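You operate a simulated robot arm through the tools that you are given. There is no shell and no other tool. Be economical: measure what you need, move in short steps, check, and stop when the job is done.

You run a simulated robot arm. Do the job below in one go: nothing can be reset, and whatever is moved stays where it is left.

TASK
Aim the beam sensor so that the beam lamp lights, and clamp it.
Fine: free the clamp bolt first and pull it down after, with the red spanner; lay the spanner back.

Only the result counts: the job must be done as asked and must still hold three seconds after the hand-in. Knocking over, shifting, dropping, spilling or breaking anything else fails it.

THE ROBOT
A 7-joint arm with a fingered hand, fixed in place. Base frame: the origin is at the foot of the arm, x ahead of it, y to its left, z up. Readings come in m, rad, newtons and seconds.
Its first joint turns from -2.897 to 2.897 rad. Payload 4 kg.
Tool frame: the origin (TCP) lies between the finger pads and is the grasp point; the fingertips stand 0.03 m ahead of it; z points along the fingers, y is the line along which they close. The gripper opens to 0.104 m. The gripper's body begins 0.035 m behind the TCP. The gripper is a hand of 4 fingers: y runs from the thumb to the fingers, the wrist lies at [-0.015, -0.113, -0.19] in the tool frame, and closing takes about 1.5 s.
Orientation is told as [roll, pitch, yaw] about the base's x, y, z axes, in that order, counted from this pose: with the fingers straight down and the wrist toward the robot, the tool's x, y and z point along [0, 1, 0], [1, 0, 0] and [0, 0, -1] of the base frame.

THE INTERFACE
- The arm moves only by the tool send_rows. Its arguments are lists of equal length, an entry for each row: "turn": the turn, a rotation vector about the base's x, y, z in rad, a list of three; "travel": the shift along the base's x, y, z in m, a list of three; "hand": the finger opening in m, from 0 to 0.104. In form: {"turn": [[wx, wy, wz], ...], "travel": [[tx, ty, tz], ...], "hand": [hand, ...]}. A call has 1 to 8 rows; each row is the pose to reach, as a shift and turn from the pose commanded when the call began. Rows are played at 5 a second. More than 0.05 m and 0.15 rad between two rows, or a gripper value outside its range, and nothing of the call is played. A pose out of reach is approached as far as the arm can. The call stops where the force on the tool passes 40 N (or 10 N more than at its start, if that is more) or the arm is blocked; 0.2 s more then pass. Each finger travels about 0.153 m/s and halts on what it meets, pressing with about 23 N; the grip force reading is that of the motor and also rises with nothing between the fingers. The clock runs only during rows and for 0.2 s after the last one: add rows that repeat a pose to give the fingers time. It gives the time, the measured TCP pose, the force on the tool (base axes), the opening and the grip force at its end, in the units of the frame above (readings bear some noise), with the torque about the TCP (base axes, N m) and any sound that the robot's microphone picked up, and new pictures: "pictures" is both (left out), scene, wrist or none.
- Cameras (640 x 400 px; columns grow to the right, rows downward): "scene" is fixed at [0.3978, -0.5092, 1.9447]; the picture's right is [0.88, -0.47, 0.00], its down [-0.38, -0.71, -0.59] and it looks along [0.28, 0.52, -0.81] (base axes); focal length 329 px, centre (320, 200). "wrist" rides on the gripper at [0.061, -0.092, -0.13] in the tool frame; the picture's right is [-0.81, 0.28, -0.52], its down [-0.53, -0.71, 0.46] and it looks along [-0.24, 0.64, 0.72] (tool axes); focal length 275 px, centre (320, 200). There is no depth. A picture from a camera that has moved, and an enlarged one, comes with that camera's place and axes in the base frame and with its lens. The place of the scene camera against the robot may be out by one fixed shift of up to 0.018 m in any direction.
- set_grasp(shape): the hand has 4 fingers and takes this shape, open, in about a second: jaw (thumb against the fingers, like two jaws); tri (thumb and two fingers); tip (a fingertip pinch); poke (one finger out to press); point (the index stretched); flat (the hand flat); cup (the hand cupped); fist (a fist). The gripper value then closes the fingers along that shape, each until it touches; the sizes above hold for jaw. It gives what a move gives, with no picture.
- close_up(camera, box): a new picture of the part [left, top, right, bottom] of that camera's present view, enlarged. The clock stands still meanwhile.
- close_job(): hands the job in; it is judged then, once.

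Work in short steps. Places have to be worked out from the pictures, the camera data and where the tool is seen: move nearer, look again, correct. Check each grasp and each placing, and mend what went wrong. You have 120 turns and 200 pictures in all, those below and enlarged ones among them. Open the gripper and draw the arm clear of the work before you hand the job in, unless the task says otherwise; then end with one line.

The tools are called after ">>>" as name(argument=value, ...) on one line, values as JSON. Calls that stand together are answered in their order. send_rows: Moves the arm, as the interface text tells. Its arguments: {"type":"object","properties":{"turn":{"type":"array","items":{"type":"array","items":{"type":"number"}}},"travel":{"type":"array","items":{"type":"array","items":{"type":"number"}}},"hand":{"type":"array","items":{"type":"number"}},"pictures":{"type":"string","enum":["both","scene","wrist","none"]}},"required":["turn","travel","hand"]} The other tools are called the same way: set_grasp (shape) gives the hand a shape; close_up (camera, box) takes an enlarged picture of a part of a camera's view; close_job () hands the job in.

At the start:

```text
time_s: 0.0
tool_pos: [0.502, 0.0335, 1.5309]
orientation: [-0.001, -0.003, -0.001]
contact_force: [0.3, 0.2, 0.7]
ft_torque: [0.0, -0.03, -0.02]
width: 0.1035
finger_force: 0.0
shape: jaw
```

scene: 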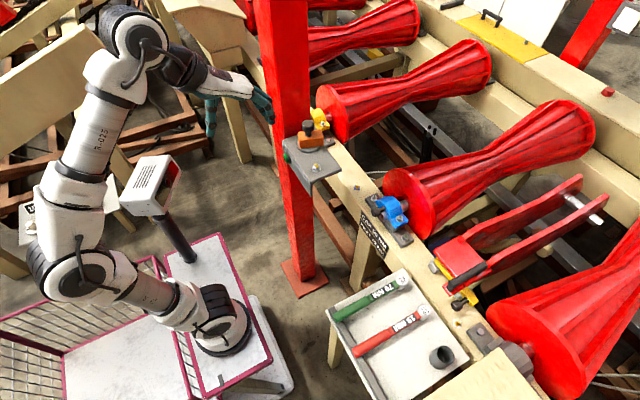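
wrist: 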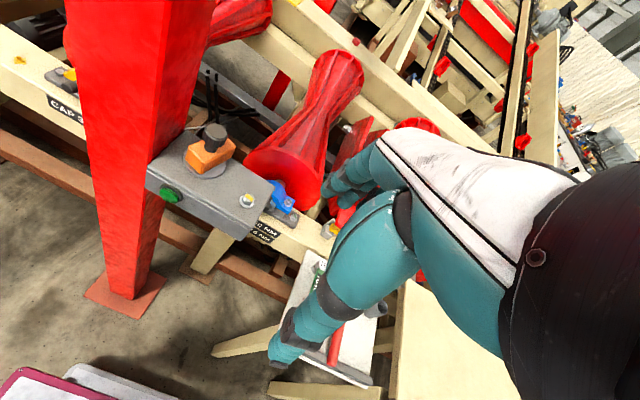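

I'll look closely at the sensor bracket and the tool tray first.

>>> close_up(camera="scene", box=[260, 90, 380, 200])

>>> close_up(camera="scene", box=[320, 220, 520, 400])

>>> close_up(camera="wrist", box=[130, 110, 350, 250])

```text
3.64 times, centred on (320, 145) of scene
camera zoom: at [0.3978, -0.5092, 1.9447], right [0.88, -0.47, 0.0], down [-0.38, -0.71, -0.59], along [0.28, 0.52, -0.81], focal length 1197 px, centre (320, 400)
```

zoom: 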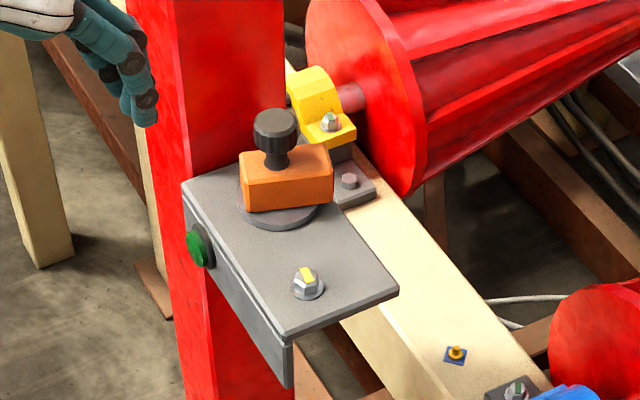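

```text
2.22 times, centred on (420, 310) of scene
camera zoom: at [0.3978, -0.5092, 1.9447], right [0.88, -0.47, 0.0], down [-0.38, -0.71, -0.59], along [0.28, 0.52, -0.81], focal length 731 px, centre (98, -44)
```

zoom: 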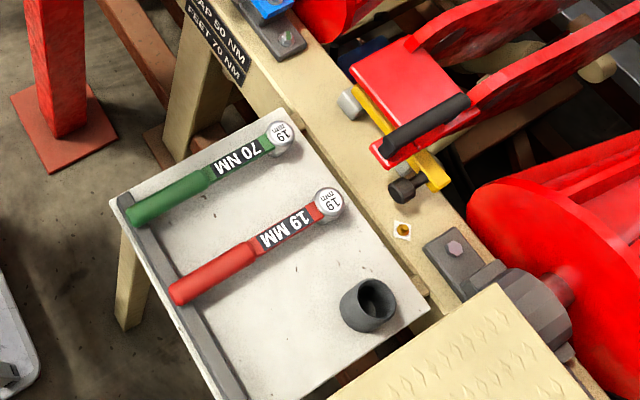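

```text
2.86 times, centred on (240, 180) of wrist
camera zoom: at [0.4094, 0.0953, 1.6608], right [0.27, -0.81, 0.52], down [-0.71, -0.53, -0.46], along [0.65, -0.24, -0.72], focal length 786 px, centre (549, 257)
```

zoom: 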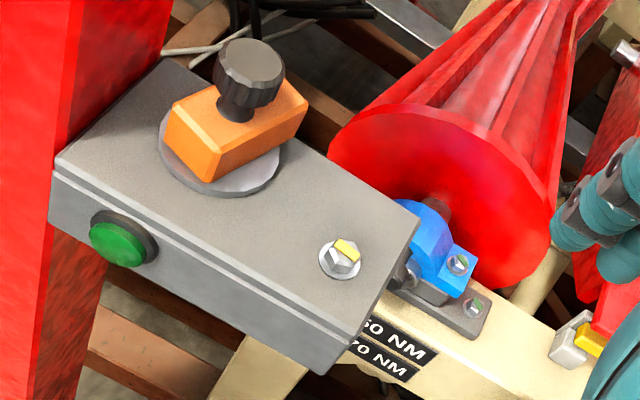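

The clamp bolt triangulates to about (0.704, 0.084, 1.215). I move over toward the tray at height to view the spanners.

>>> send_rows(turn=[[0, 0, 0], [0, 0, 0], [0, 0, 0], [0, 0, 0], [0, 0, 0], [0, 0, 0], [0, 0, 0], [0, 0, 0]], travel=[[0.01, -0.035, -0.01], [0.02, -0.075, -0.02], [0.03, -0.11, -0.03], [0.04, -0.15, -0.04], [0.05, -0.19, -0.05], [0.06, -0.22, -0.06], [0.07, -0.26, -0.07], [0.08, -0.3, -0.08]], hand=[0.104, 0.104, 0.104, 0.104, 0.104, 0.104, 0.104, 0.104])

```text
time_s: 1.8
tool_pos: [0.5767, -0.2668, 1.4524]
orientation: [0.001, -0.001, -0.003]
contact_force: [-0.4, -0.5, 0.8]
ft_torque: [0.0, -0.05, 0.03]
width: 0.1036
finger_force: 0.1
shape: jaw
camera wrist: at [0.4849, -0.2051, 1.5819], right [0.27, -0.81, 0.52], down [-0.71, -0.53, -0.46], along [0.65, -0.24, -0.72], focal length 275 px, centre (320, 200)
```

scene: 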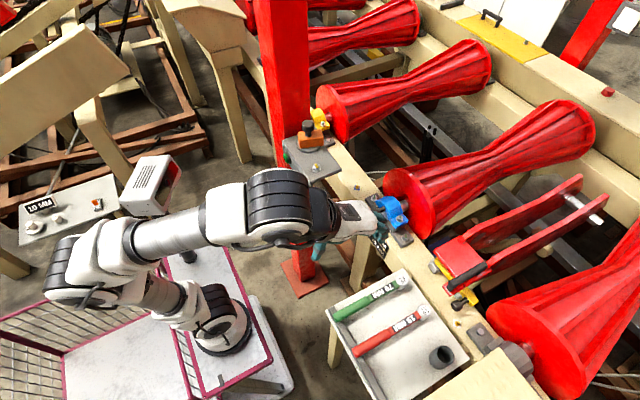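
wrist: 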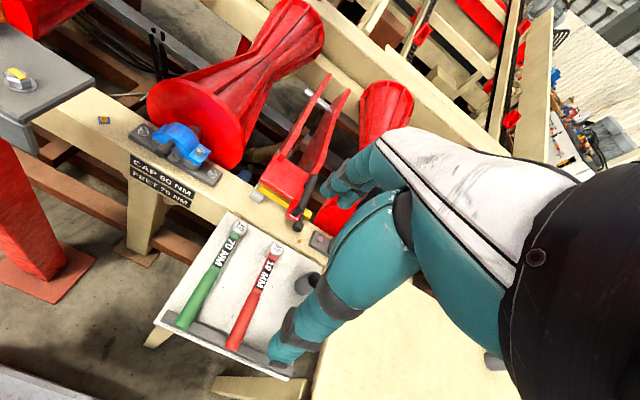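

There is a labelled panel at the left of the scene, and both spanners are now visible in the wrist view. I enlarge each.

>>> close_up(camera="scene", box=[10, 165, 130, 250])

>>> close_up(camera="wrist", box=[150, 200, 350, 380])

>>> close_up(camera="scene", box=[320, 260, 480, 380])

```text
4.71 times, centred on (70, 208) of scene
camera zoom: at [0.3978, -0.5092, 1.9447], right [0.88, -0.47, 0.0], down [-0.38, -0.71, -0.59], along [0.28, 0.52, -0.81], focal length 1548 px, centre (1496, 165)
```

zoom: 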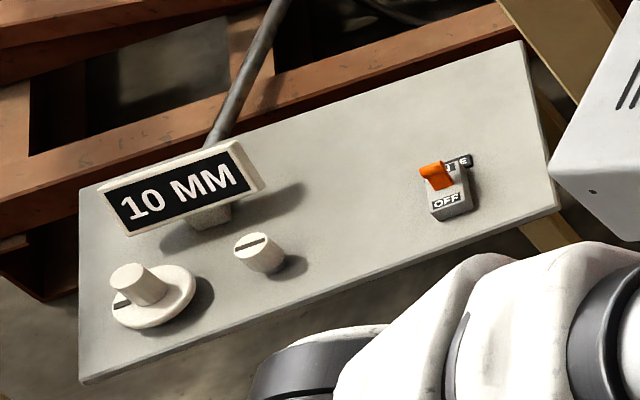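

```text
2.22 times, centred on (250, 290) of wrist
camera zoom: at [0.4849, -0.2051, 1.5819], right [0.27, -0.81, 0.52], down [-0.71, -0.53, -0.46], along [0.65, -0.24, -0.72], focal length 612 px, centre (476, 0)
```

zoom: 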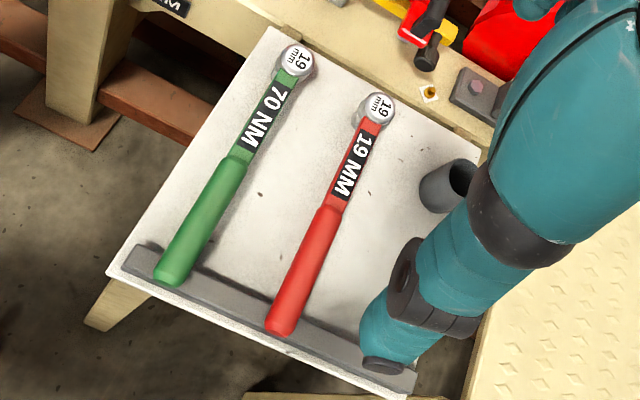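

```text
3.33 times, centred on (400, 320) of scene
camera zoom: at [0.3978, -0.5092, 1.9447], right [0.88, -0.47, 0.0], down [-0.38, -0.71, -0.59], along [0.28, 0.52, -0.81], focal length 1097 px, centre (53, -200)
```

zoom: 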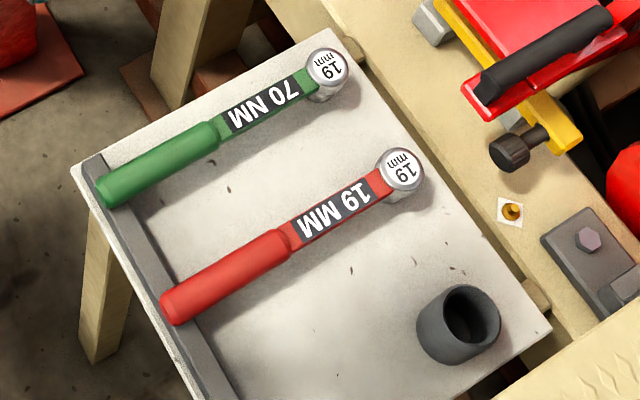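

The red spanner lies along base x, with its head near (0.867, -0.367) and its tail near (0.604, -0.369), at z≈0.88. I turn the hand -90° in yaw so it closes across the handle, and descend partway.

>>> send_rows(turn=[[0, 0, -0.14], [0, 0, -0.28], [0, 0, -0.42], [0, 0, -0.56], [0, 0, -0.7], [0, 0, -0.84], [0, 0, -0.98], [0, 0, -1.12]], travel=[[0.015, -0.012, -0.025], [0.03, -0.025, -0.05], [0.045, -0.037, -0.075], [0.06, -0.05, -0.1], [0.075, -0.062, -0.125], [0.09, -0.075, -0.15], [0.107, -0.087, -0.175], [0.123, -0.1, -0.2]], hand=[0.104, 0.104, 0.104, 0.104, 0.104, 0.104, 0.104, 0.104], pictures="none")

>>> send_rows(turn=[[0, 0, -0.15], [0, 0, -0.3], [0, 0, -0.44], [0, 0, -0.451], [0, 0, -0.451]], travel=[[0, 0, -0.035], [0, 0, -0.07], [0, 0, -0.1], [0, 0, -0.13], [0, 0, -0.15]], hand=[0.104, 0.104, 0.104, 0.104, 0.104])

```text
time_s: 3.6
tool_pos: [0.7043, -0.3669, 1.2525]
orientation: [0.0, -0.005, -1.124]
contact_force: [-0.1, -0.7, 1.1]
ft_torque: [-0.01, -0.02, 0.01]
width: 0.1038
finger_force: 0.0
shape: jaw
```

```text
time_s: 4.8
tool_pos: [0.705, -0.3658, 1.0997]
orientation: [0.0, 0.0, -1.572]
contact_force: [-0.1, 1.6, 0.2]
ft_torque: [-0.02, -0.03, 0.02]
width: 0.1037
finger_force: 0.1
shape: jaw
camera wrist: at [0.7659, -0.2736, 1.2294], right [-0.81, -0.27, 0.52], down [-0.53, 0.71, -0.46], along [-0.25, -0.65, -0.72], focal length 275 px, centre (320, 200)
```

scene: 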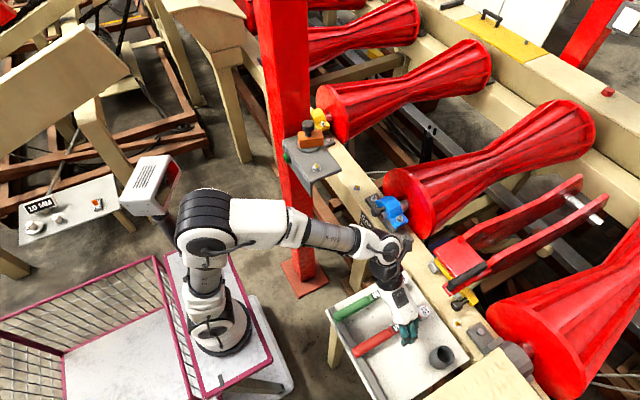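
wrist: 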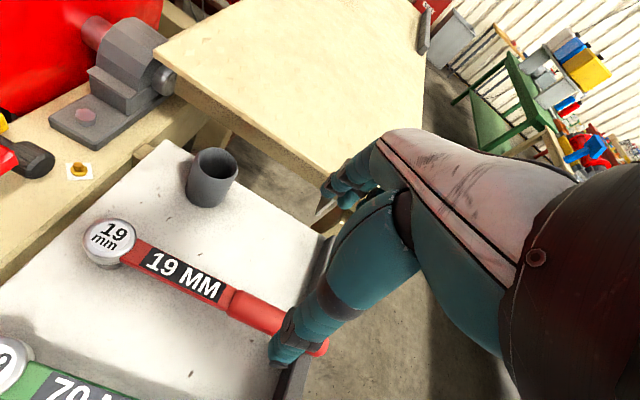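

Two wrist views now put the spanner top at z≈0.92, with its centreline at y≈-0.36. I descend to z≈0.96 and check.

>>> send_rows(turn=[[0, 0, 0], [0, 0, 0], [0, 0, 0], [0, 0, 0]], travel=[[0, 0.002, -0.035], [0, 0.004, -0.07], [0, 0.005, -0.105], [0, 0.005, -0.135]], hand=[0.104, 0.104, 0.104, 0.104])

>>> close_up(camera="wrist", box=[180, 180, 480, 400])

>>> close_up(camera="scene", box=[330, 260, 470, 380])

```text
time_s: 5.8
tool_pos: [0.7059, -0.3618, 0.9668]
orientation: [0.0, -0.001, -1.573]
contact_force: [-0.5, 0.6, 0.2]
ft_torque: [-0.03, -0.02, -0.01]
width: 0.1036
finger_force: 0.0
shape: jaw
camera wrist: at [0.7677, -0.2696, 1.097], right [-0.81, -0.27, 0.52], down [-0.53, 0.71, -0.46], along [-0.24, -0.65, -0.72], focal length 275 px, centre (320, 200)
```

scene: 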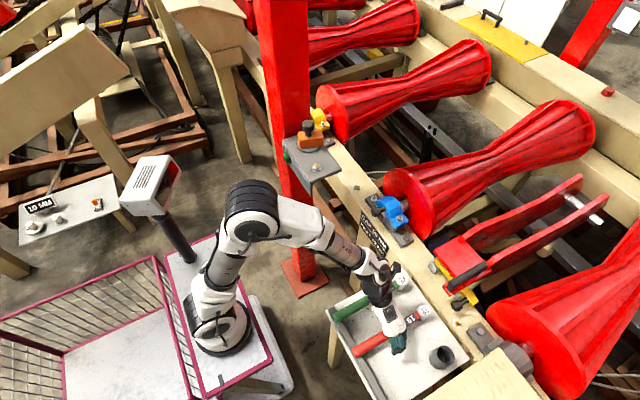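
wrist: 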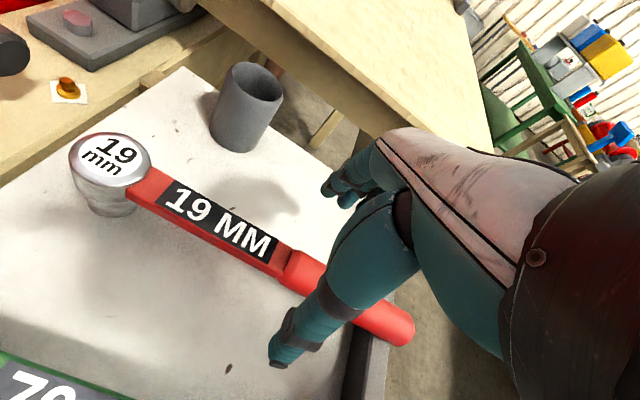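

```text
1.82 times, centred on (330, 290) of wrist
camera zoom: at [0.7677, -0.2696, 1.097], right [-0.81, -0.27, 0.52], down [-0.53, 0.71, -0.46], along [-0.24, -0.65, -0.72], focal length 500 px, centre (302, 36)
```

zoom: 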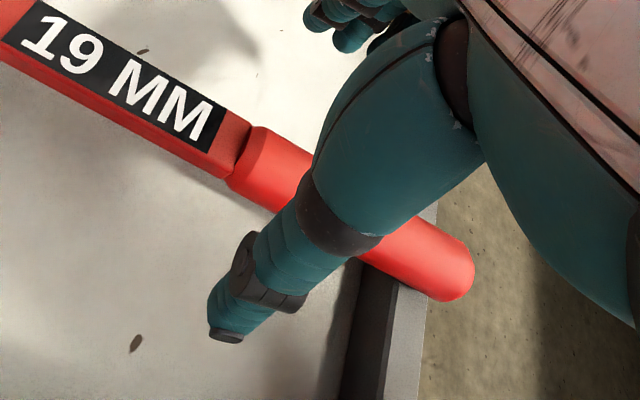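

```text
3.33 times, centred on (400, 320) of scene
camera zoom: at [0.3978, -0.5092, 1.9447], right [0.88, -0.47, 0.0], down [-0.38, -0.71, -0.59], along [0.28, 0.52, -0.81], focal length 1097 px, centre (53, -200)
```

zoom: 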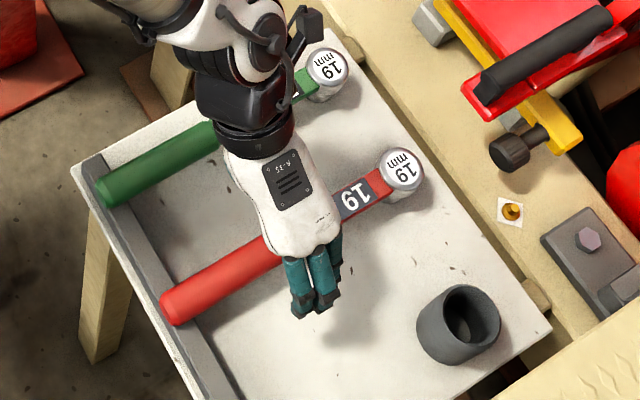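

The hand straddles the handle, and the third view agrees on the head at (0.8445, -0.362, 0.92). I lower about 55 mm and close.

>>> send_rows(turn=[[0, 0, 0], [0, 0, 0], [0, 0, 0]], travel=[[0, 0, -0.025], [0, 0, -0.045], [0, 0, -0.055]], hand=[0.104, 0.104, 0.104])

>>> close_up(camera="wrist", box=[180, 180, 480, 400])

```text
time_s: 6.6
tool_pos: [0.7057, -0.3617, 0.9105]
orientation: [0.001, -0.003, -1.572]
contact_force: [-0.7, -0.6, 0.3]
ft_torque: [-0.01, -0.01, -0.03]
width: 0.1036
finger_force: 0.0
shape: jaw
camera wrist: at [0.7668, -0.2698, 1.0404], right [-0.81, -0.27, 0.52], down [-0.53, 0.71, -0.46], along [-0.24, -0.65, -0.72], focal length 275 px, centre (320, 200)
```

scene: 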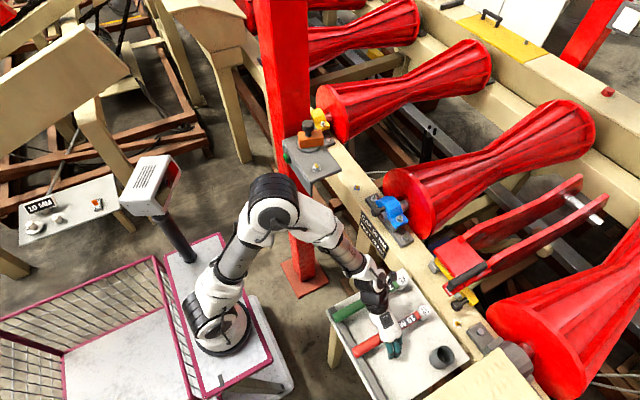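
wrist: 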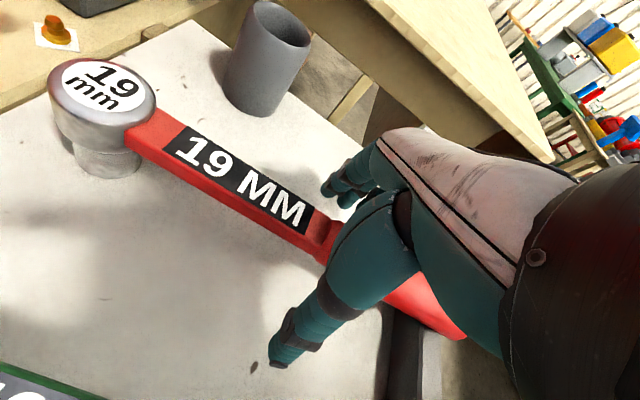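

```text
1.82 times, centred on (330, 290) of wrist
camera zoom: at [0.7668, -0.2698, 1.0404], right [-0.81, -0.27, 0.52], down [-0.53, 0.71, -0.46], along [-0.24, -0.65, -0.72], focal length 500 px, centre (302, 36)
```

zoom: 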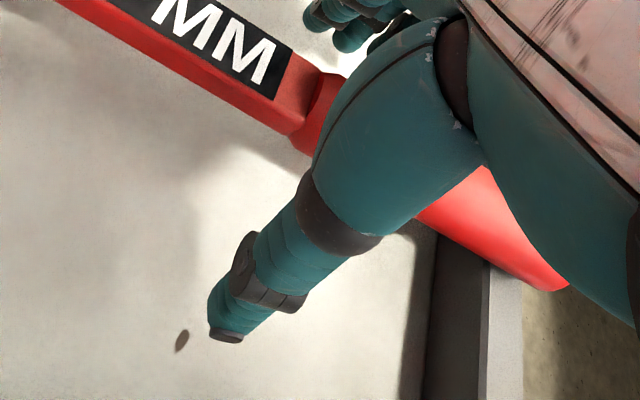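

The head reads (0.846, -0.362) again. I close on the handle, giving the fingers time.

>>> send_rows(turn=[[0, 0, 0], [0, 0, 0], [0, 0, 0], [0, 0, 0], [0, 0, 0], [0, 0, 0], [0, 0, 0], [0, 0, 0]], travel=[[0, 0, 0], [0, 0, 0], [0, 0, 0], [0, 0, 0], [0, 0, 0], [0, 0, 0], [0, 0, 0], [0, 0, 0]], hand=[0.06, 0.02, 0, 0, 0, 0, 0, 0], pictures="wrist")

```text
time_s: 8.4
tool_pos: [0.7067, -0.3614, 0.9096]
orientation: [0.0, -0.001, -1.572]
contact_force: [-0.2, -0.3, -3.7]
ft_torque: [0.01, -0.01, 0.07]
width: 0.0155
finger_force: 22.5
shape: jaw
camera wrist: at [0.7671, -0.2697, 1.0406], right [-0.81, -0.27, 0.52], down [-0.53, 0.71, -0.46], along [-0.24, -0.65, -0.72], focal length 275 px, centre (320, 200)
```

wrist: 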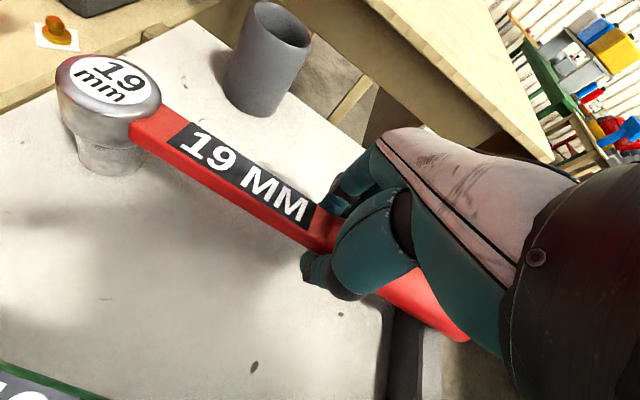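

Gripped. I lift 0.1 m straight up and check for slip.

>>> send_rows(turn=[[0, 0, 0], [0, 0, 0], [0, 0, 0], [0, 0, 0]], travel=[[0, 0, 0.015], [0, 0, 0.04], [0, 0, 0.07], [0, 0, 0.1]], hand=[0, 0, 0, 0])

```text
time_s: 9.4
tool_pos: [0.7051, -0.3623, 1.0101]
orientation: [0.0, -0.001, -1.571]
contact_force: [-0.1, -0.2, -3.7]
ft_torque: [-0.01, 0.12, 0.0]
width: 0.0144
finger_force: 22.9
shape: jaw
camera wrist: at [0.7664, -0.2704, 1.1404], right [-0.81, -0.27, 0.52], down [-0.53, 0.71, -0.46], along [-0.25, -0.65, -0.72], focal length 275 px, centre (320, 200)
```

scene: 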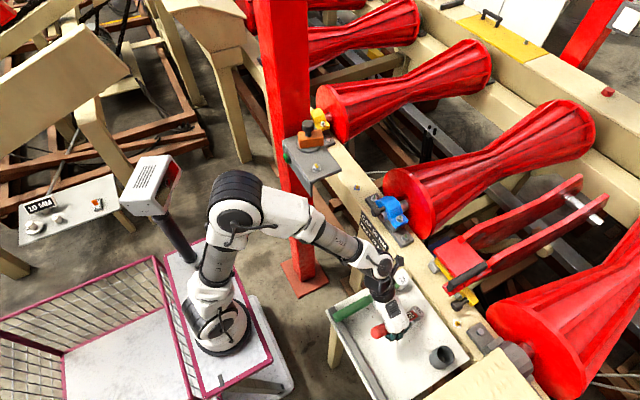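
wrist: 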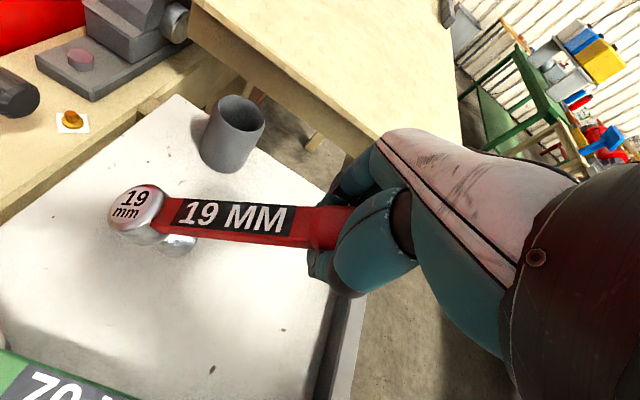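

The spanner pivoted head-down in the grip, so the grasp is too far from its centre of mass. I lower it back and regrip nearer the head, on the label bar.

>>> send_rows(turn=[[0, 0, 0], [0, 0, 0], [0, 0, 0], [0, 0, 0], [0, 0, 0], [0, 0, 0], [0, 0, 0]], travel=[[0, 0, -0.03], [0, 0, -0.05], [0, 0, -0.065], [0, 0, -0.08], [0, 0, -0.09], [0, 0, -0.098], [0, 0, -0.1]], hand=[0, 0, 0, 0, 0, 0, 0])

```text
time_s: 11.0
tool_pos: [0.7038, -0.3615, 0.9109]
orientation: [0.0, -0.003, -1.572]
contact_force: [1.0, 0.9, -3.3]
ft_torque: [0.03, -0.09, 0.06]
width: 0.0135
finger_force: 23.0
shape: jaw
camera wrist: at [0.7651, -0.2691, 1.0412], right [-0.81, -0.27, 0.52], down [-0.53, 0.71, -0.46], along [-0.24, -0.65, -0.72], focal length 275 px, centre (320, 200)
```

scene: 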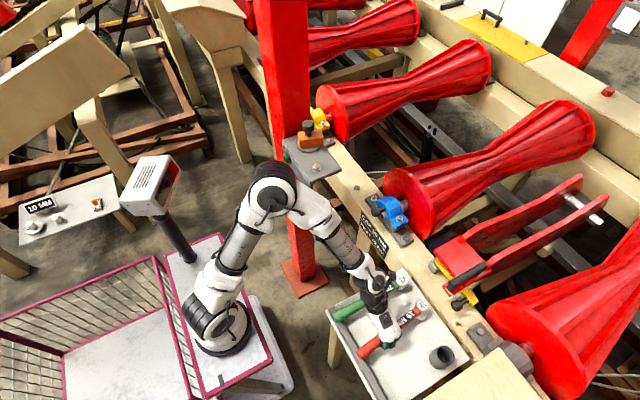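
wrist: 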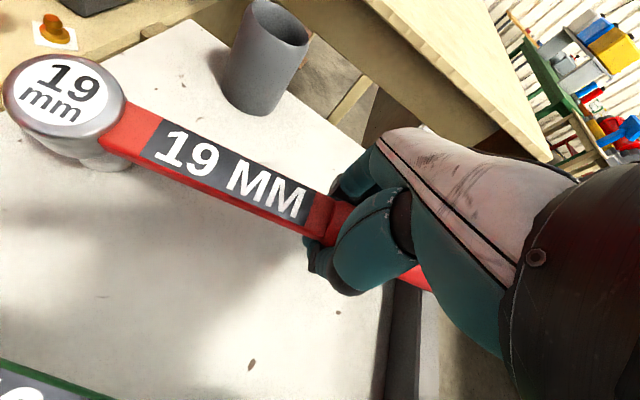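

It is nearly back down; I open to let it settle on the tray.

>>> send_rows(turn=[[0, 0, 0], [0, 0, 0], [0, 0, 0], [0, 0, 0], [0, 0, 0]], travel=[[0, 0, 0], [0, 0, 0], [0, 0, 0], [0, 0, 0], [0, 0, 0]], hand=[0.02, 0.03, 0.05, 0.08, 0.09], pictures="wrist")

```text
time_s: 12.2
tool_pos: [0.7041, -0.3611, 0.9108]
orientation: [0.001, -0.001, -1.573]
contact_force: [1.1, -0.2, -0.2]
ft_torque: [0.01, 0.01, 0.02]
width: 0.0898
finger_force: 0.1
shape: jaw
camera wrist: at [0.7652, -0.269, 1.0413], right [-0.81, -0.27, 0.52], down [-0.53, 0.71, -0.46], along [-0.24, -0.65, -0.72], focal length 275 px, centre (320, 200)
```

wrist: 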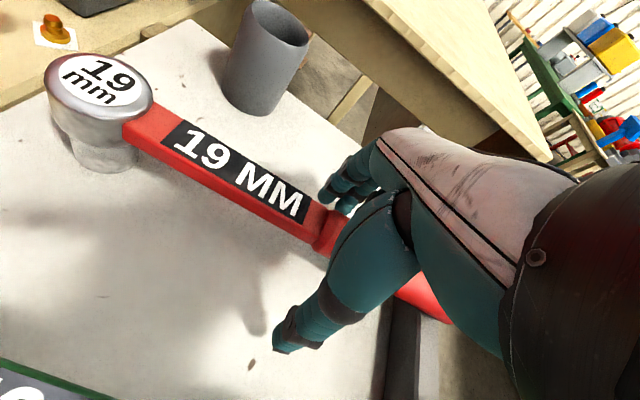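

Flat again. I slide +0.058 m in x along the bar and close.

>>> send_rows(turn=[[0, 0, 0], [0, 0, 0], [0, 0, 0], [0, 0, 0], [0, 0, 0], [0, 0, 0], [0, 0, 0], [0, 0, 0]], travel=[[0.03, 0, 0], [0.058, 0, 0], [0.058, 0, 0], [0.058, 0, 0], [0.058, 0, 0], [0.058, 0, 0], [0.058, 0, 0], [0.058, 0, 0]], hand=[0.09, 0.09, 0.05, 0, 0, 0, 0, 0], pictures="wrist")

>>> send_rows(turn=[[0, 0, 0], [0, 0, 0], [0, 0, 0], [0, 0, 0]], travel=[[0, 0, 0.015], [0, 0, 0.04], [0, 0, 0.07], [0, 0, 0.1]], hand=[0, 0, 0, 0])

```text
time_s: 14.0
tool_pos: [0.7619, -0.3618, 0.9109]
orientation: [-0.001, -0.001, -1.573]
contact_force: [-0.5, 0.2, -3.0]
ft_torque: [0.01, -0.03, -0.01]
width: 0.0143
finger_force: 22.5
shape: jaw
camera wrist: at [0.8224, -0.2693, 1.0416], right [-0.81, -0.27, 0.52], down [-0.53, 0.71, -0.46], along [-0.24, -0.65, -0.72], focal length 275 px, centre (320, 200)
```

wrist: 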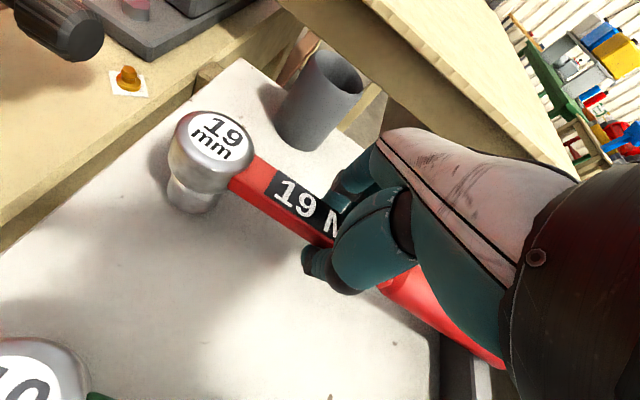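

```text
time_s: 15.0
tool_pos: [0.7627, -0.3611, 1.007]
orientation: [0.001, 0.0, -1.571]
contact_force: [0.1, 0.7, -3.7]
ft_torque: [0.01, -0.06, 0.01]
width: 0.0146
finger_force: 23.1
shape: jaw
camera wrist: at [0.8233, -0.2686, 1.1389], right [-0.81, -0.27, 0.52], down [-0.53, 0.71, -0.46], along [-0.25, -0.65, -0.72], focal length 275 px, centre (320, 200)
```

scene: 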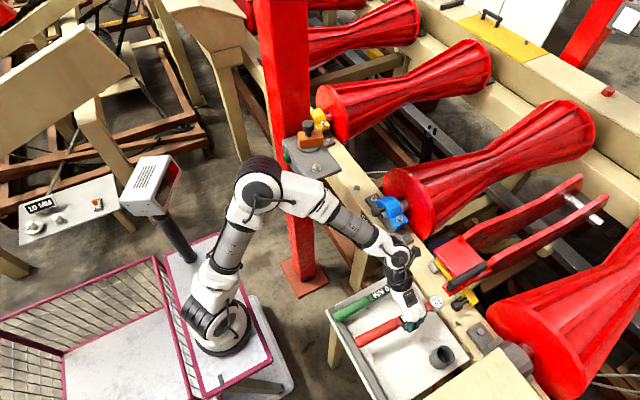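
wrist: 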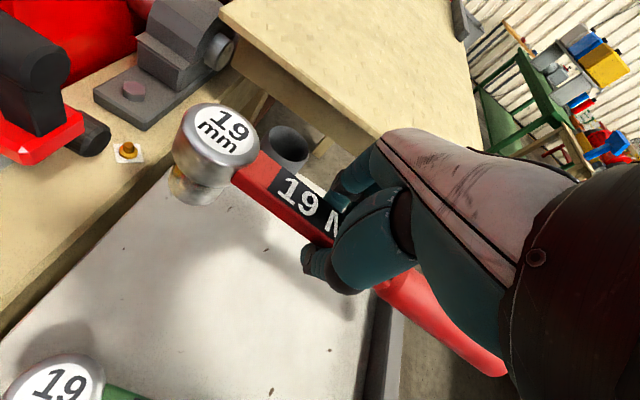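

Held nearly level, with the head about 0.085 m ahead of the TCP along tool x. I rise clear of the bench before crossing to the shelf.

>>> send_rows(turn=[[0, 0, 0.05], [0, 0, 0.15], [0, 0, 0.25], [0, 0, 0.35], [0, 0, 0.45], [0, 0, 0.55], [0, 0, 0.65], [0, 0, 0.75]], travel=[[0, 0, 0.04], [-0.005, 0, 0.08], [-0.015, 0.01, 0.12], [-0.03, 0.025, 0.16], [-0.045, 0.04, 0.2], [-0.06, 0.06, 0.24], [-0.075, 0.08, 0.28], [-0.09, 0.1, 0.31]], hand=[0, 0, 0, 0, 0, 0, 0, 0], pictures="none")

>>> send_rows(turn=[[0, 0, 0.05], [0, 0, 0.1], [0, 0, 0.15], [0, 0, 0.2], [0, 0, 0.25]], travel=[[-0.01, 0.03, 0.02], [-0.02, 0.07, 0.04], [-0.025, 0.11, 0.05], [-0.03, 0.15, 0.06], [-0.03, 0.18, 0.06]], hand=[0, 0, 0, 0, 0])

```text
time_s: 16.8
tool_pos: [0.6726, -0.2621, 1.321]
orientation: [-0.001, -0.002, -0.819]
contact_force: [-0.3, 0.5, -3.8]
ft_torque: [0.07, -0.04, 0.02]
width: 0.0146
finger_force: 23.4
shape: jaw
```

```text
time_s: 18.0
tool_pos: [0.64, -0.0802, 1.3804]
orientation: [0.001, -0.001, -0.572]
contact_force: [0.9, -0.2, -3.8]
ft_torque: [0.14, -0.05, 0.06]
width: 0.0149
finger_force: 23.1
shape: jaw
camera wrist: at [0.5958, 0.0217, 1.511], right [-0.21, -0.83, 0.52], down [-0.89, -0.06, -0.46], along [0.41, -0.55, -0.72], focal length 275 px, centre (320, 200)
```

scene: 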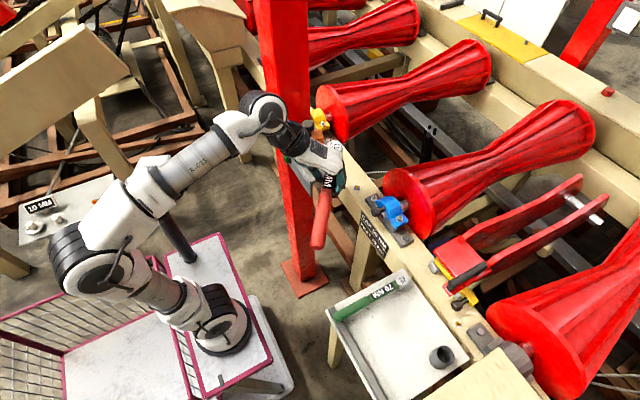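
wrist: 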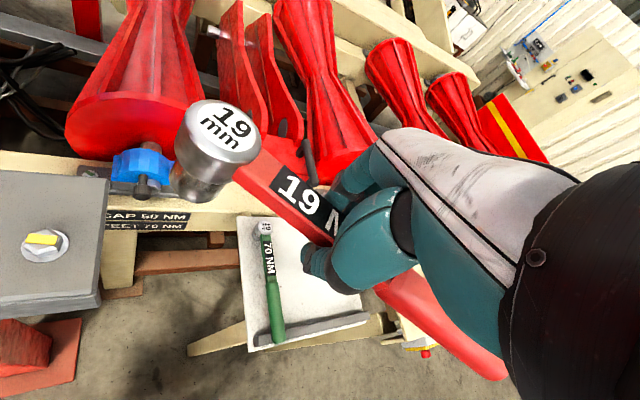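

The bolt reads (0.703, 0.083) at z 1.215, consistent with the earlier fix. I enlarge the bolt to get its hex angle, and the head to check tilt.

>>> close_up(camera="wrist", box=[0, 210, 96, 270])

>>> close_up(camera="wrist", box=[130, 70, 330, 220])

>>> close_up(camera="scene", box=[260, 90, 380, 260])

```text
6.67 times, centred on (48, 240) of wrist
camera zoom: at [0.5958, 0.0217, 1.511], right [-0.21, -0.83, 0.52], down [-0.89, -0.06, -0.46], along [0.41, -0.55, -0.72], focal length 1835 px, centre (2133, -67)
```

zoom: 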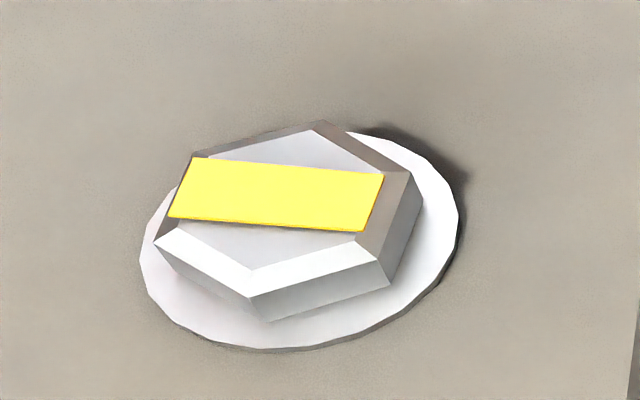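

```text
2.67 times, centred on (230, 145) of wrist
camera zoom: at [0.5958, 0.0217, 1.511], right [-0.21, -0.83, 0.52], down [-0.89, -0.06, -0.46], along [0.41, -0.55, -0.72], focal length 734 px, centre (560, 347)
```

zoom: 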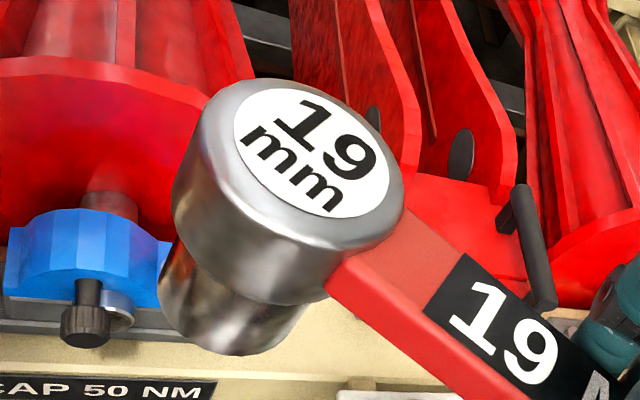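

```text
2.35 times, centred on (320, 175) of scene
camera zoom: at [0.3978, -0.5092, 1.9447], right [0.88, -0.47, 0.0], down [-0.38, -0.71, -0.59], along [0.28, 0.52, -0.81], focal length 774 px, centre (320, 259)
```

zoom: 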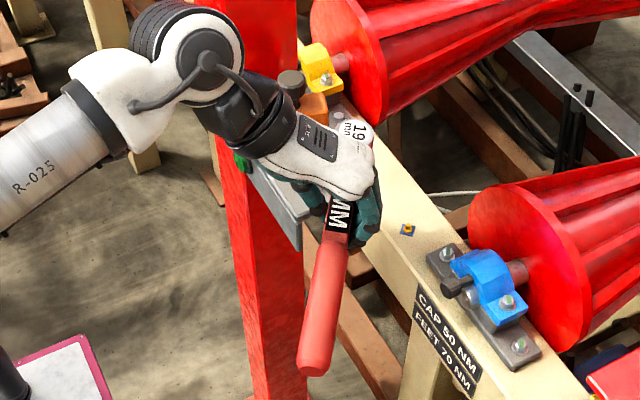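

The hex top is at z≈1.228, centred near (0.701, 0.081), with its corners at -7.5°+60k. I bring the head above the bolt at yaw -37.5°, still about 45 mm high.

>>> send_rows(turn=[[0, 0, -0.03], [0, 0, -0.06], [0, 0, -0.083], [0, 0, -0.083], [0, 0, -0.083]], travel=[[0.003, 0.03, 0], [0.006, 0.06, -0.01], [0.0097, 0.085, -0.03], [0.0097, 0.0943, -0.06], [0.0097, 0.0943, -0.07]], hand=[0, 0, 0, 0, 0])

>>> close_up(camera="wrist", box=[120, 70, 320, 220])

>>> close_up(camera="scene", box=[270, 100, 380, 200])

```text
time_s: 19.2
tool_pos: [0.6533, 0.0138, 1.3101]
orientation: [0.0, -0.001, -0.655]
contact_force: [-0.5, 0.6, -4.3]
ft_torque: [0.1, -0.06, 0.0]
width: 0.0149
finger_force: 22.9
shape: jaw
camera wrist: at [0.6168, 0.1186, 1.4395], right [-0.28, -0.81, 0.52], down [-0.89, 0.01, -0.46], along [0.36, -0.59, -0.72], focal length 275 px, centre (320, 200)
```

scene: 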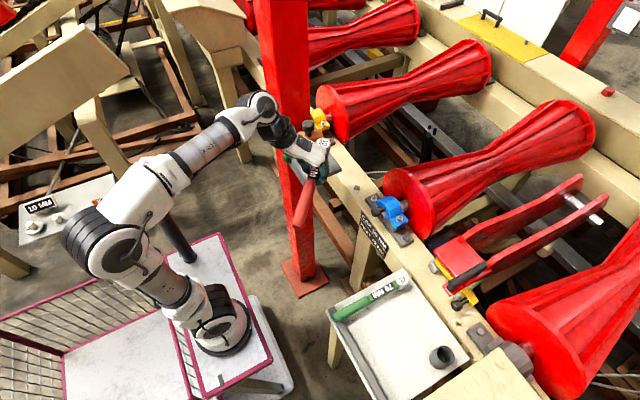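
wrist: 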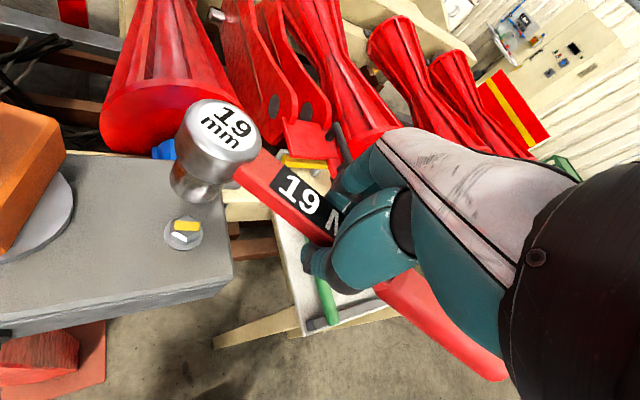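

```text
2.67 times, centred on (220, 145) of wrist
camera zoom: at [0.6168, 0.1186, 1.4395], right [-0.28, -0.81, 0.52], down [-0.89, 0.01, -0.46], along [0.36, -0.59, -0.72], focal length 734 px, centre (587, 347)
```

zoom: 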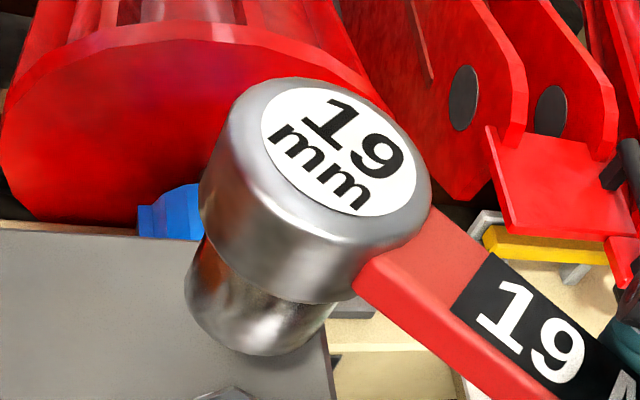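

```text
4.00 times, centred on (325, 150) of scene
camera zoom: at [0.3978, -0.5092, 1.9447], right [0.88, -0.47, 0.0], down [-0.38, -0.71, -0.59], along [0.28, 0.52, -0.81], focal length 1316 px, centre (300, 400)
```

zoom: 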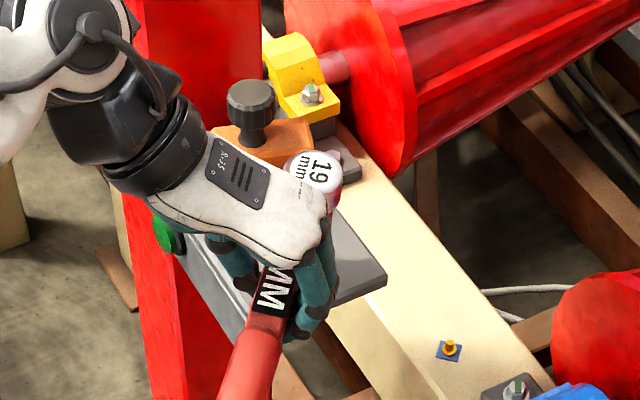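

Comparing the views, the spanner sits about 15 mm off-centre in the grip, so the head is actually near (0.718, 0.073). The bolt re-measures at (0.701, 0.080), so I correct by (-0.017, +0.007) and lower 2 cm.

>>> send_rows(turn=[[0, 0, 0], [0, 0, 0], [0, 0, 0]], travel=[[-0.017, 0.007, 0], [-0.017, 0.007, -0.015], [-0.017, 0.007, -0.02]], hand=[0, 0, 0])

>>> close_up(camera="wrist", box=[120, 70, 320, 270])

>>> close_up(camera="scene", box=[270, 100, 380, 200])

```text
time_s: 20.0
tool_pos: [0.6363, 0.0204, 1.2903]
orientation: [0.0, -0.001, -0.655]
contact_force: [-0.1, 0.0, -4.0]
ft_torque: [0.09, -0.04, 0.01]
width: 0.0148
finger_force: 22.9
shape: jaw
camera wrist: at [0.5995, 0.1255, 1.42], right [-0.28, -0.81, 0.52], down [-0.89, 0.01, -0.46], along [0.36, -0.59, -0.72], focal length 275 px, centre (320, 200)
```

scene: 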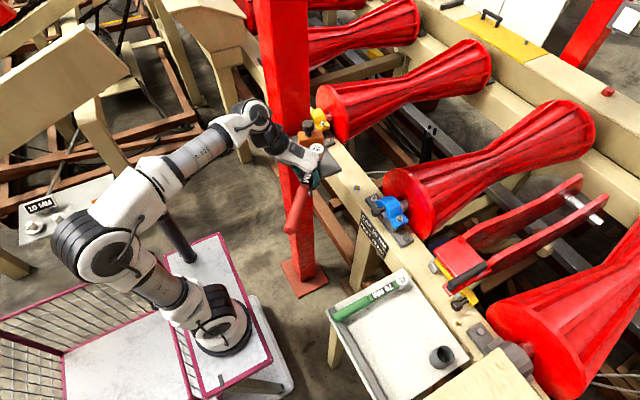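
wrist: 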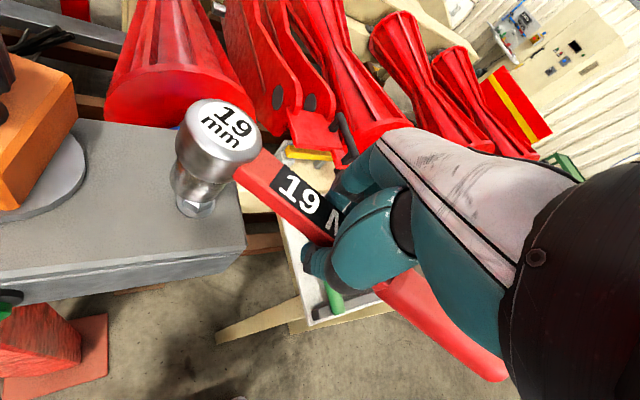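

```text
2.00 times, centred on (220, 170) of wrist
camera zoom: at [0.5995, 0.1255, 1.42], right [-0.28, -0.81, 0.52], down [-0.89, 0.01, -0.46], along [0.36, -0.59, -0.72], focal length 551 px, centre (520, 260)
```

zoom: 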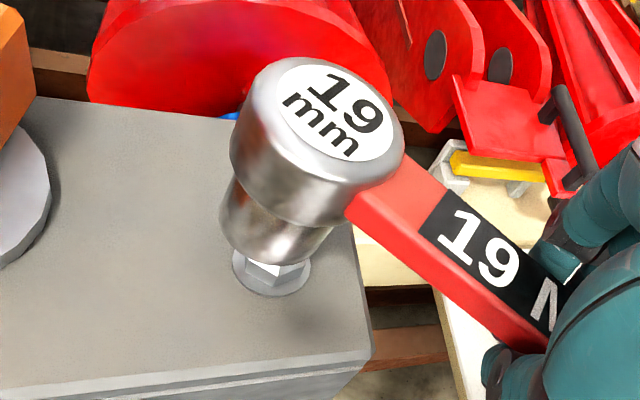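

```text
4.00 times, centred on (325, 150) of scene
camera zoom: at [0.3978, -0.5092, 1.9447], right [0.88, -0.47, 0.0], down [-0.38, -0.71, -0.59], along [0.28, 0.52, -0.81], focal length 1316 px, centre (300, 400)
```

zoom: 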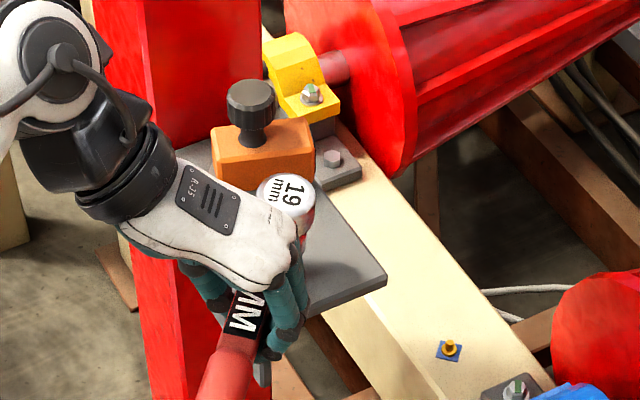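

Now the head is over the bolt to within about 1 mm in both views. I lower gently and watch the force.

>>> send_rows(turn=[[0, 0, 0], [0, 0, 0], [0, 0, 0], [0, 0, 0], [0, 0, 0]], travel=[[-0.001, -0.0005, -0.006], [-0.001, -0.0005, -0.012], [-0.001, -0.0005, -0.018], [-0.001, -0.0005, -0.022], [-0.001, -0.0005, -0.026]], hand=[0, 0, 0, 0, 0], pictures="wrist")

>>> close_up(camera="wrist", box=[120, 70, 320, 270])

```text
time_s: 21.2
tool_pos: [0.6343, 0.0197, 1.2641]
orientation: [-0.001, -0.003, -0.656]
contact_force: [-1.2, -2.7, -2.4]
ft_torque: [0.02, -0.1, -0.06]
width: 0.0148
finger_force: 23.3
shape: jaw
camera wrist: at [0.5984, 0.1246, 1.3944], right [-0.28, -0.81, 0.52], down [-0.89, 0.01, -0.46], along [0.36, -0.59, -0.72], focal length 275 px, centre (320, 200)
```

wrist: 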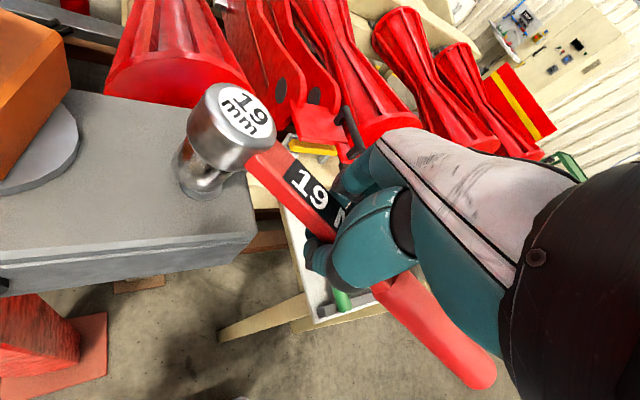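

```text
2.00 times, centred on (220, 170) of wrist
camera zoom: at [0.5984, 0.1246, 1.3944], right [-0.28, -0.81, 0.52], down [-0.89, 0.01, -0.46], along [0.36, -0.59, -0.72], focal length 551 px, centre (520, 260)
```

zoom: 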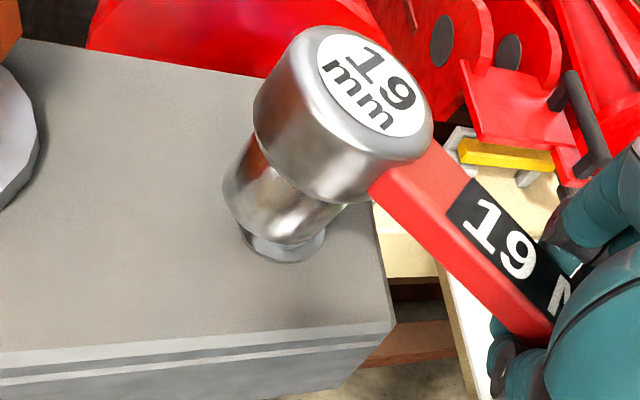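

The socket met the bolt top without dropping in, and the spanner pivoted head-up by about 7° in the grip. I lift off, pitch the hand to level the head, and look again.

>>> send_rows(turn=[[0, 0, 0], [0, 0, 0], [-0.05, 0.04, 0], [-0.1, 0.077, 0], [-0.1, 0.077, 0]], travel=[[0, 0, 0.01], [0, 0, 0.02], [0, 0, 0.03], [0, 0, 0.03], [0, 0, 0.03]], hand=[0, 0, 0, 0, 0])

>>> close_up(camera="wrist", box=[120, 70, 320, 270])

>>> close_up(camera="scene", box=[270, 100, 380, 200])

```text
time_s: 22.4
tool_pos: [0.6356, 0.0199, 1.2946]
orientation: [-0.126, -0.001, -0.658]
contact_force: [-0.2, 1.1, -4.2]
ft_torque: [0.1, -0.03, 0.02]
width: 0.0139
finger_force: 22.6
shape: jaw
camera wrist: at [0.6082, 0.1376, 1.4167], right [-0.23, -0.75, 0.62], down [-0.92, -0.03, -0.39], along [0.31, -0.66, -0.69], focal length 275 px, centre (320, 200)
```

scene: 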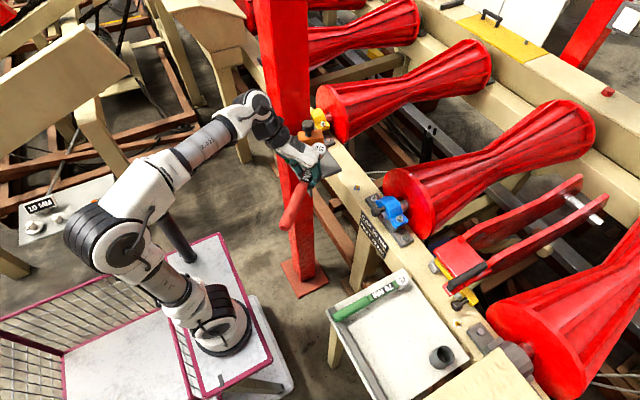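
wrist: 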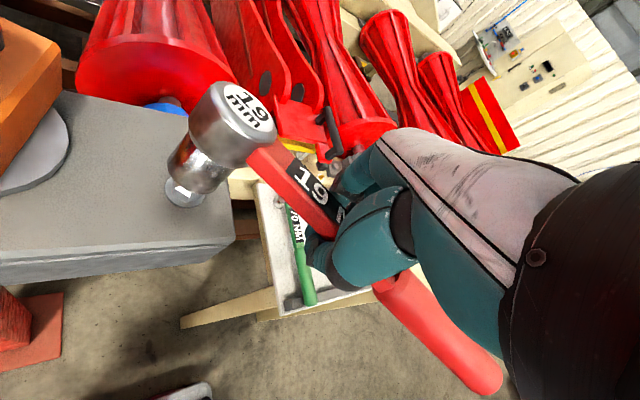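

```text
2.00 times, centred on (220, 170) of wrist
camera zoom: at [0.6082, 0.1376, 1.4167], right [-0.23, -0.75, 0.62], down [-0.92, -0.03, -0.39], along [0.31, -0.66, -0.69], focal length 551 px, centre (520, 260)
```

zoom: 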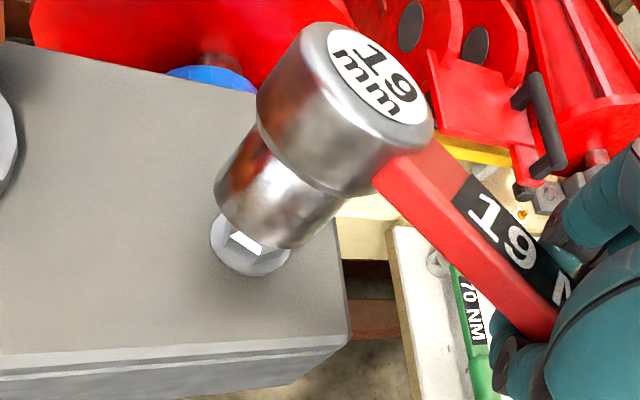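

```text
4.00 times, centred on (325, 150) of scene
camera zoom: at [0.3978, -0.5092, 1.9447], right [0.88, -0.47, 0.0], down [-0.38, -0.71, -0.59], along [0.28, 0.52, -0.81], focal length 1316 px, centre (300, 400)
```

zoom: 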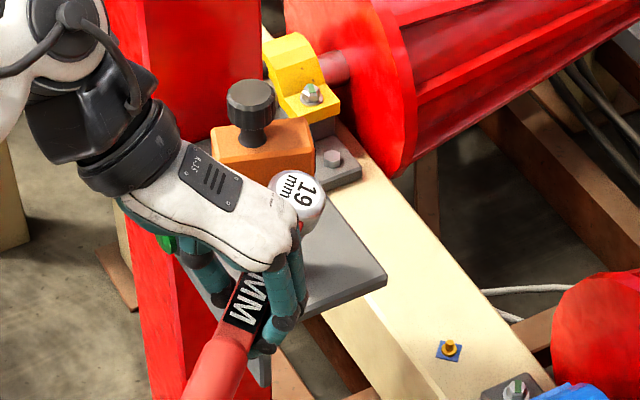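

The head is level again at about (0.707, 0.072), with the bolt at (0.699, 0.080). I shift (-0.008, +0.008) while raised slightly, and look.

>>> send_rows(turn=[[0, 0, 0], [0, 0, 0], [0, 0, 0]], travel=[[0, 0, 0.006], [-0.008, 0.008, 0.006], [-0.008, 0.008, 0.004]], hand=[0, 0, 0], pictures="none")

>>> close_up(camera="wrist", box=[120, 70, 320, 270])

>>> close_up(camera="scene", box=[270, 100, 380, 200])

```text
time_s: 23.2
tool_pos: [0.6264, 0.0279, 1.2982]
orientation: [-0.125, -0.001, -0.654]
contact_force: [0.7, 0.1, -4.4]
ft_torque: [0.09, -0.05, 0.0]
width: 0.0143
finger_force: 23.3
shape: jaw
```

```text
2.00 times, centred on (220, 170) of wrist
camera zoom: at [0.6002, 0.1453, 1.42], right [-0.23, -0.75, 0.62], down [-0.92, -0.03, -0.39], along [0.31, -0.66, -0.69], focal length 551 px, centre (520, 260)
```

zoom: 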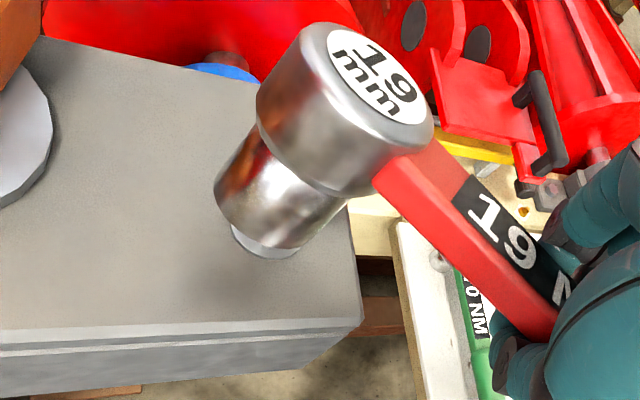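

```text
4.00 times, centred on (325, 150) of scene
camera zoom: at [0.3978, -0.5092, 1.9447], right [0.88, -0.47, 0.0], down [-0.38, -0.71, -0.59], along [0.28, 0.52, -0.81], focal length 1316 px, centre (300, 400)
```

zoom: 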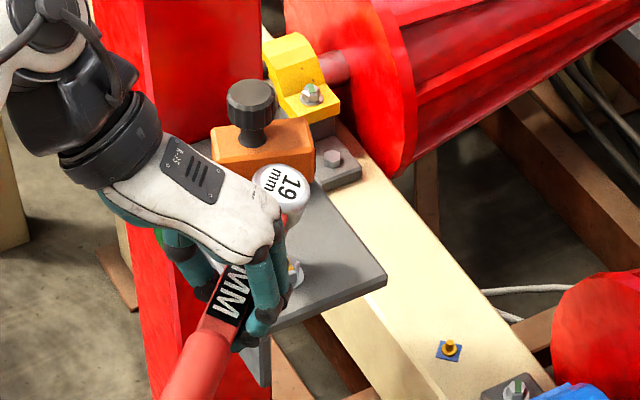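

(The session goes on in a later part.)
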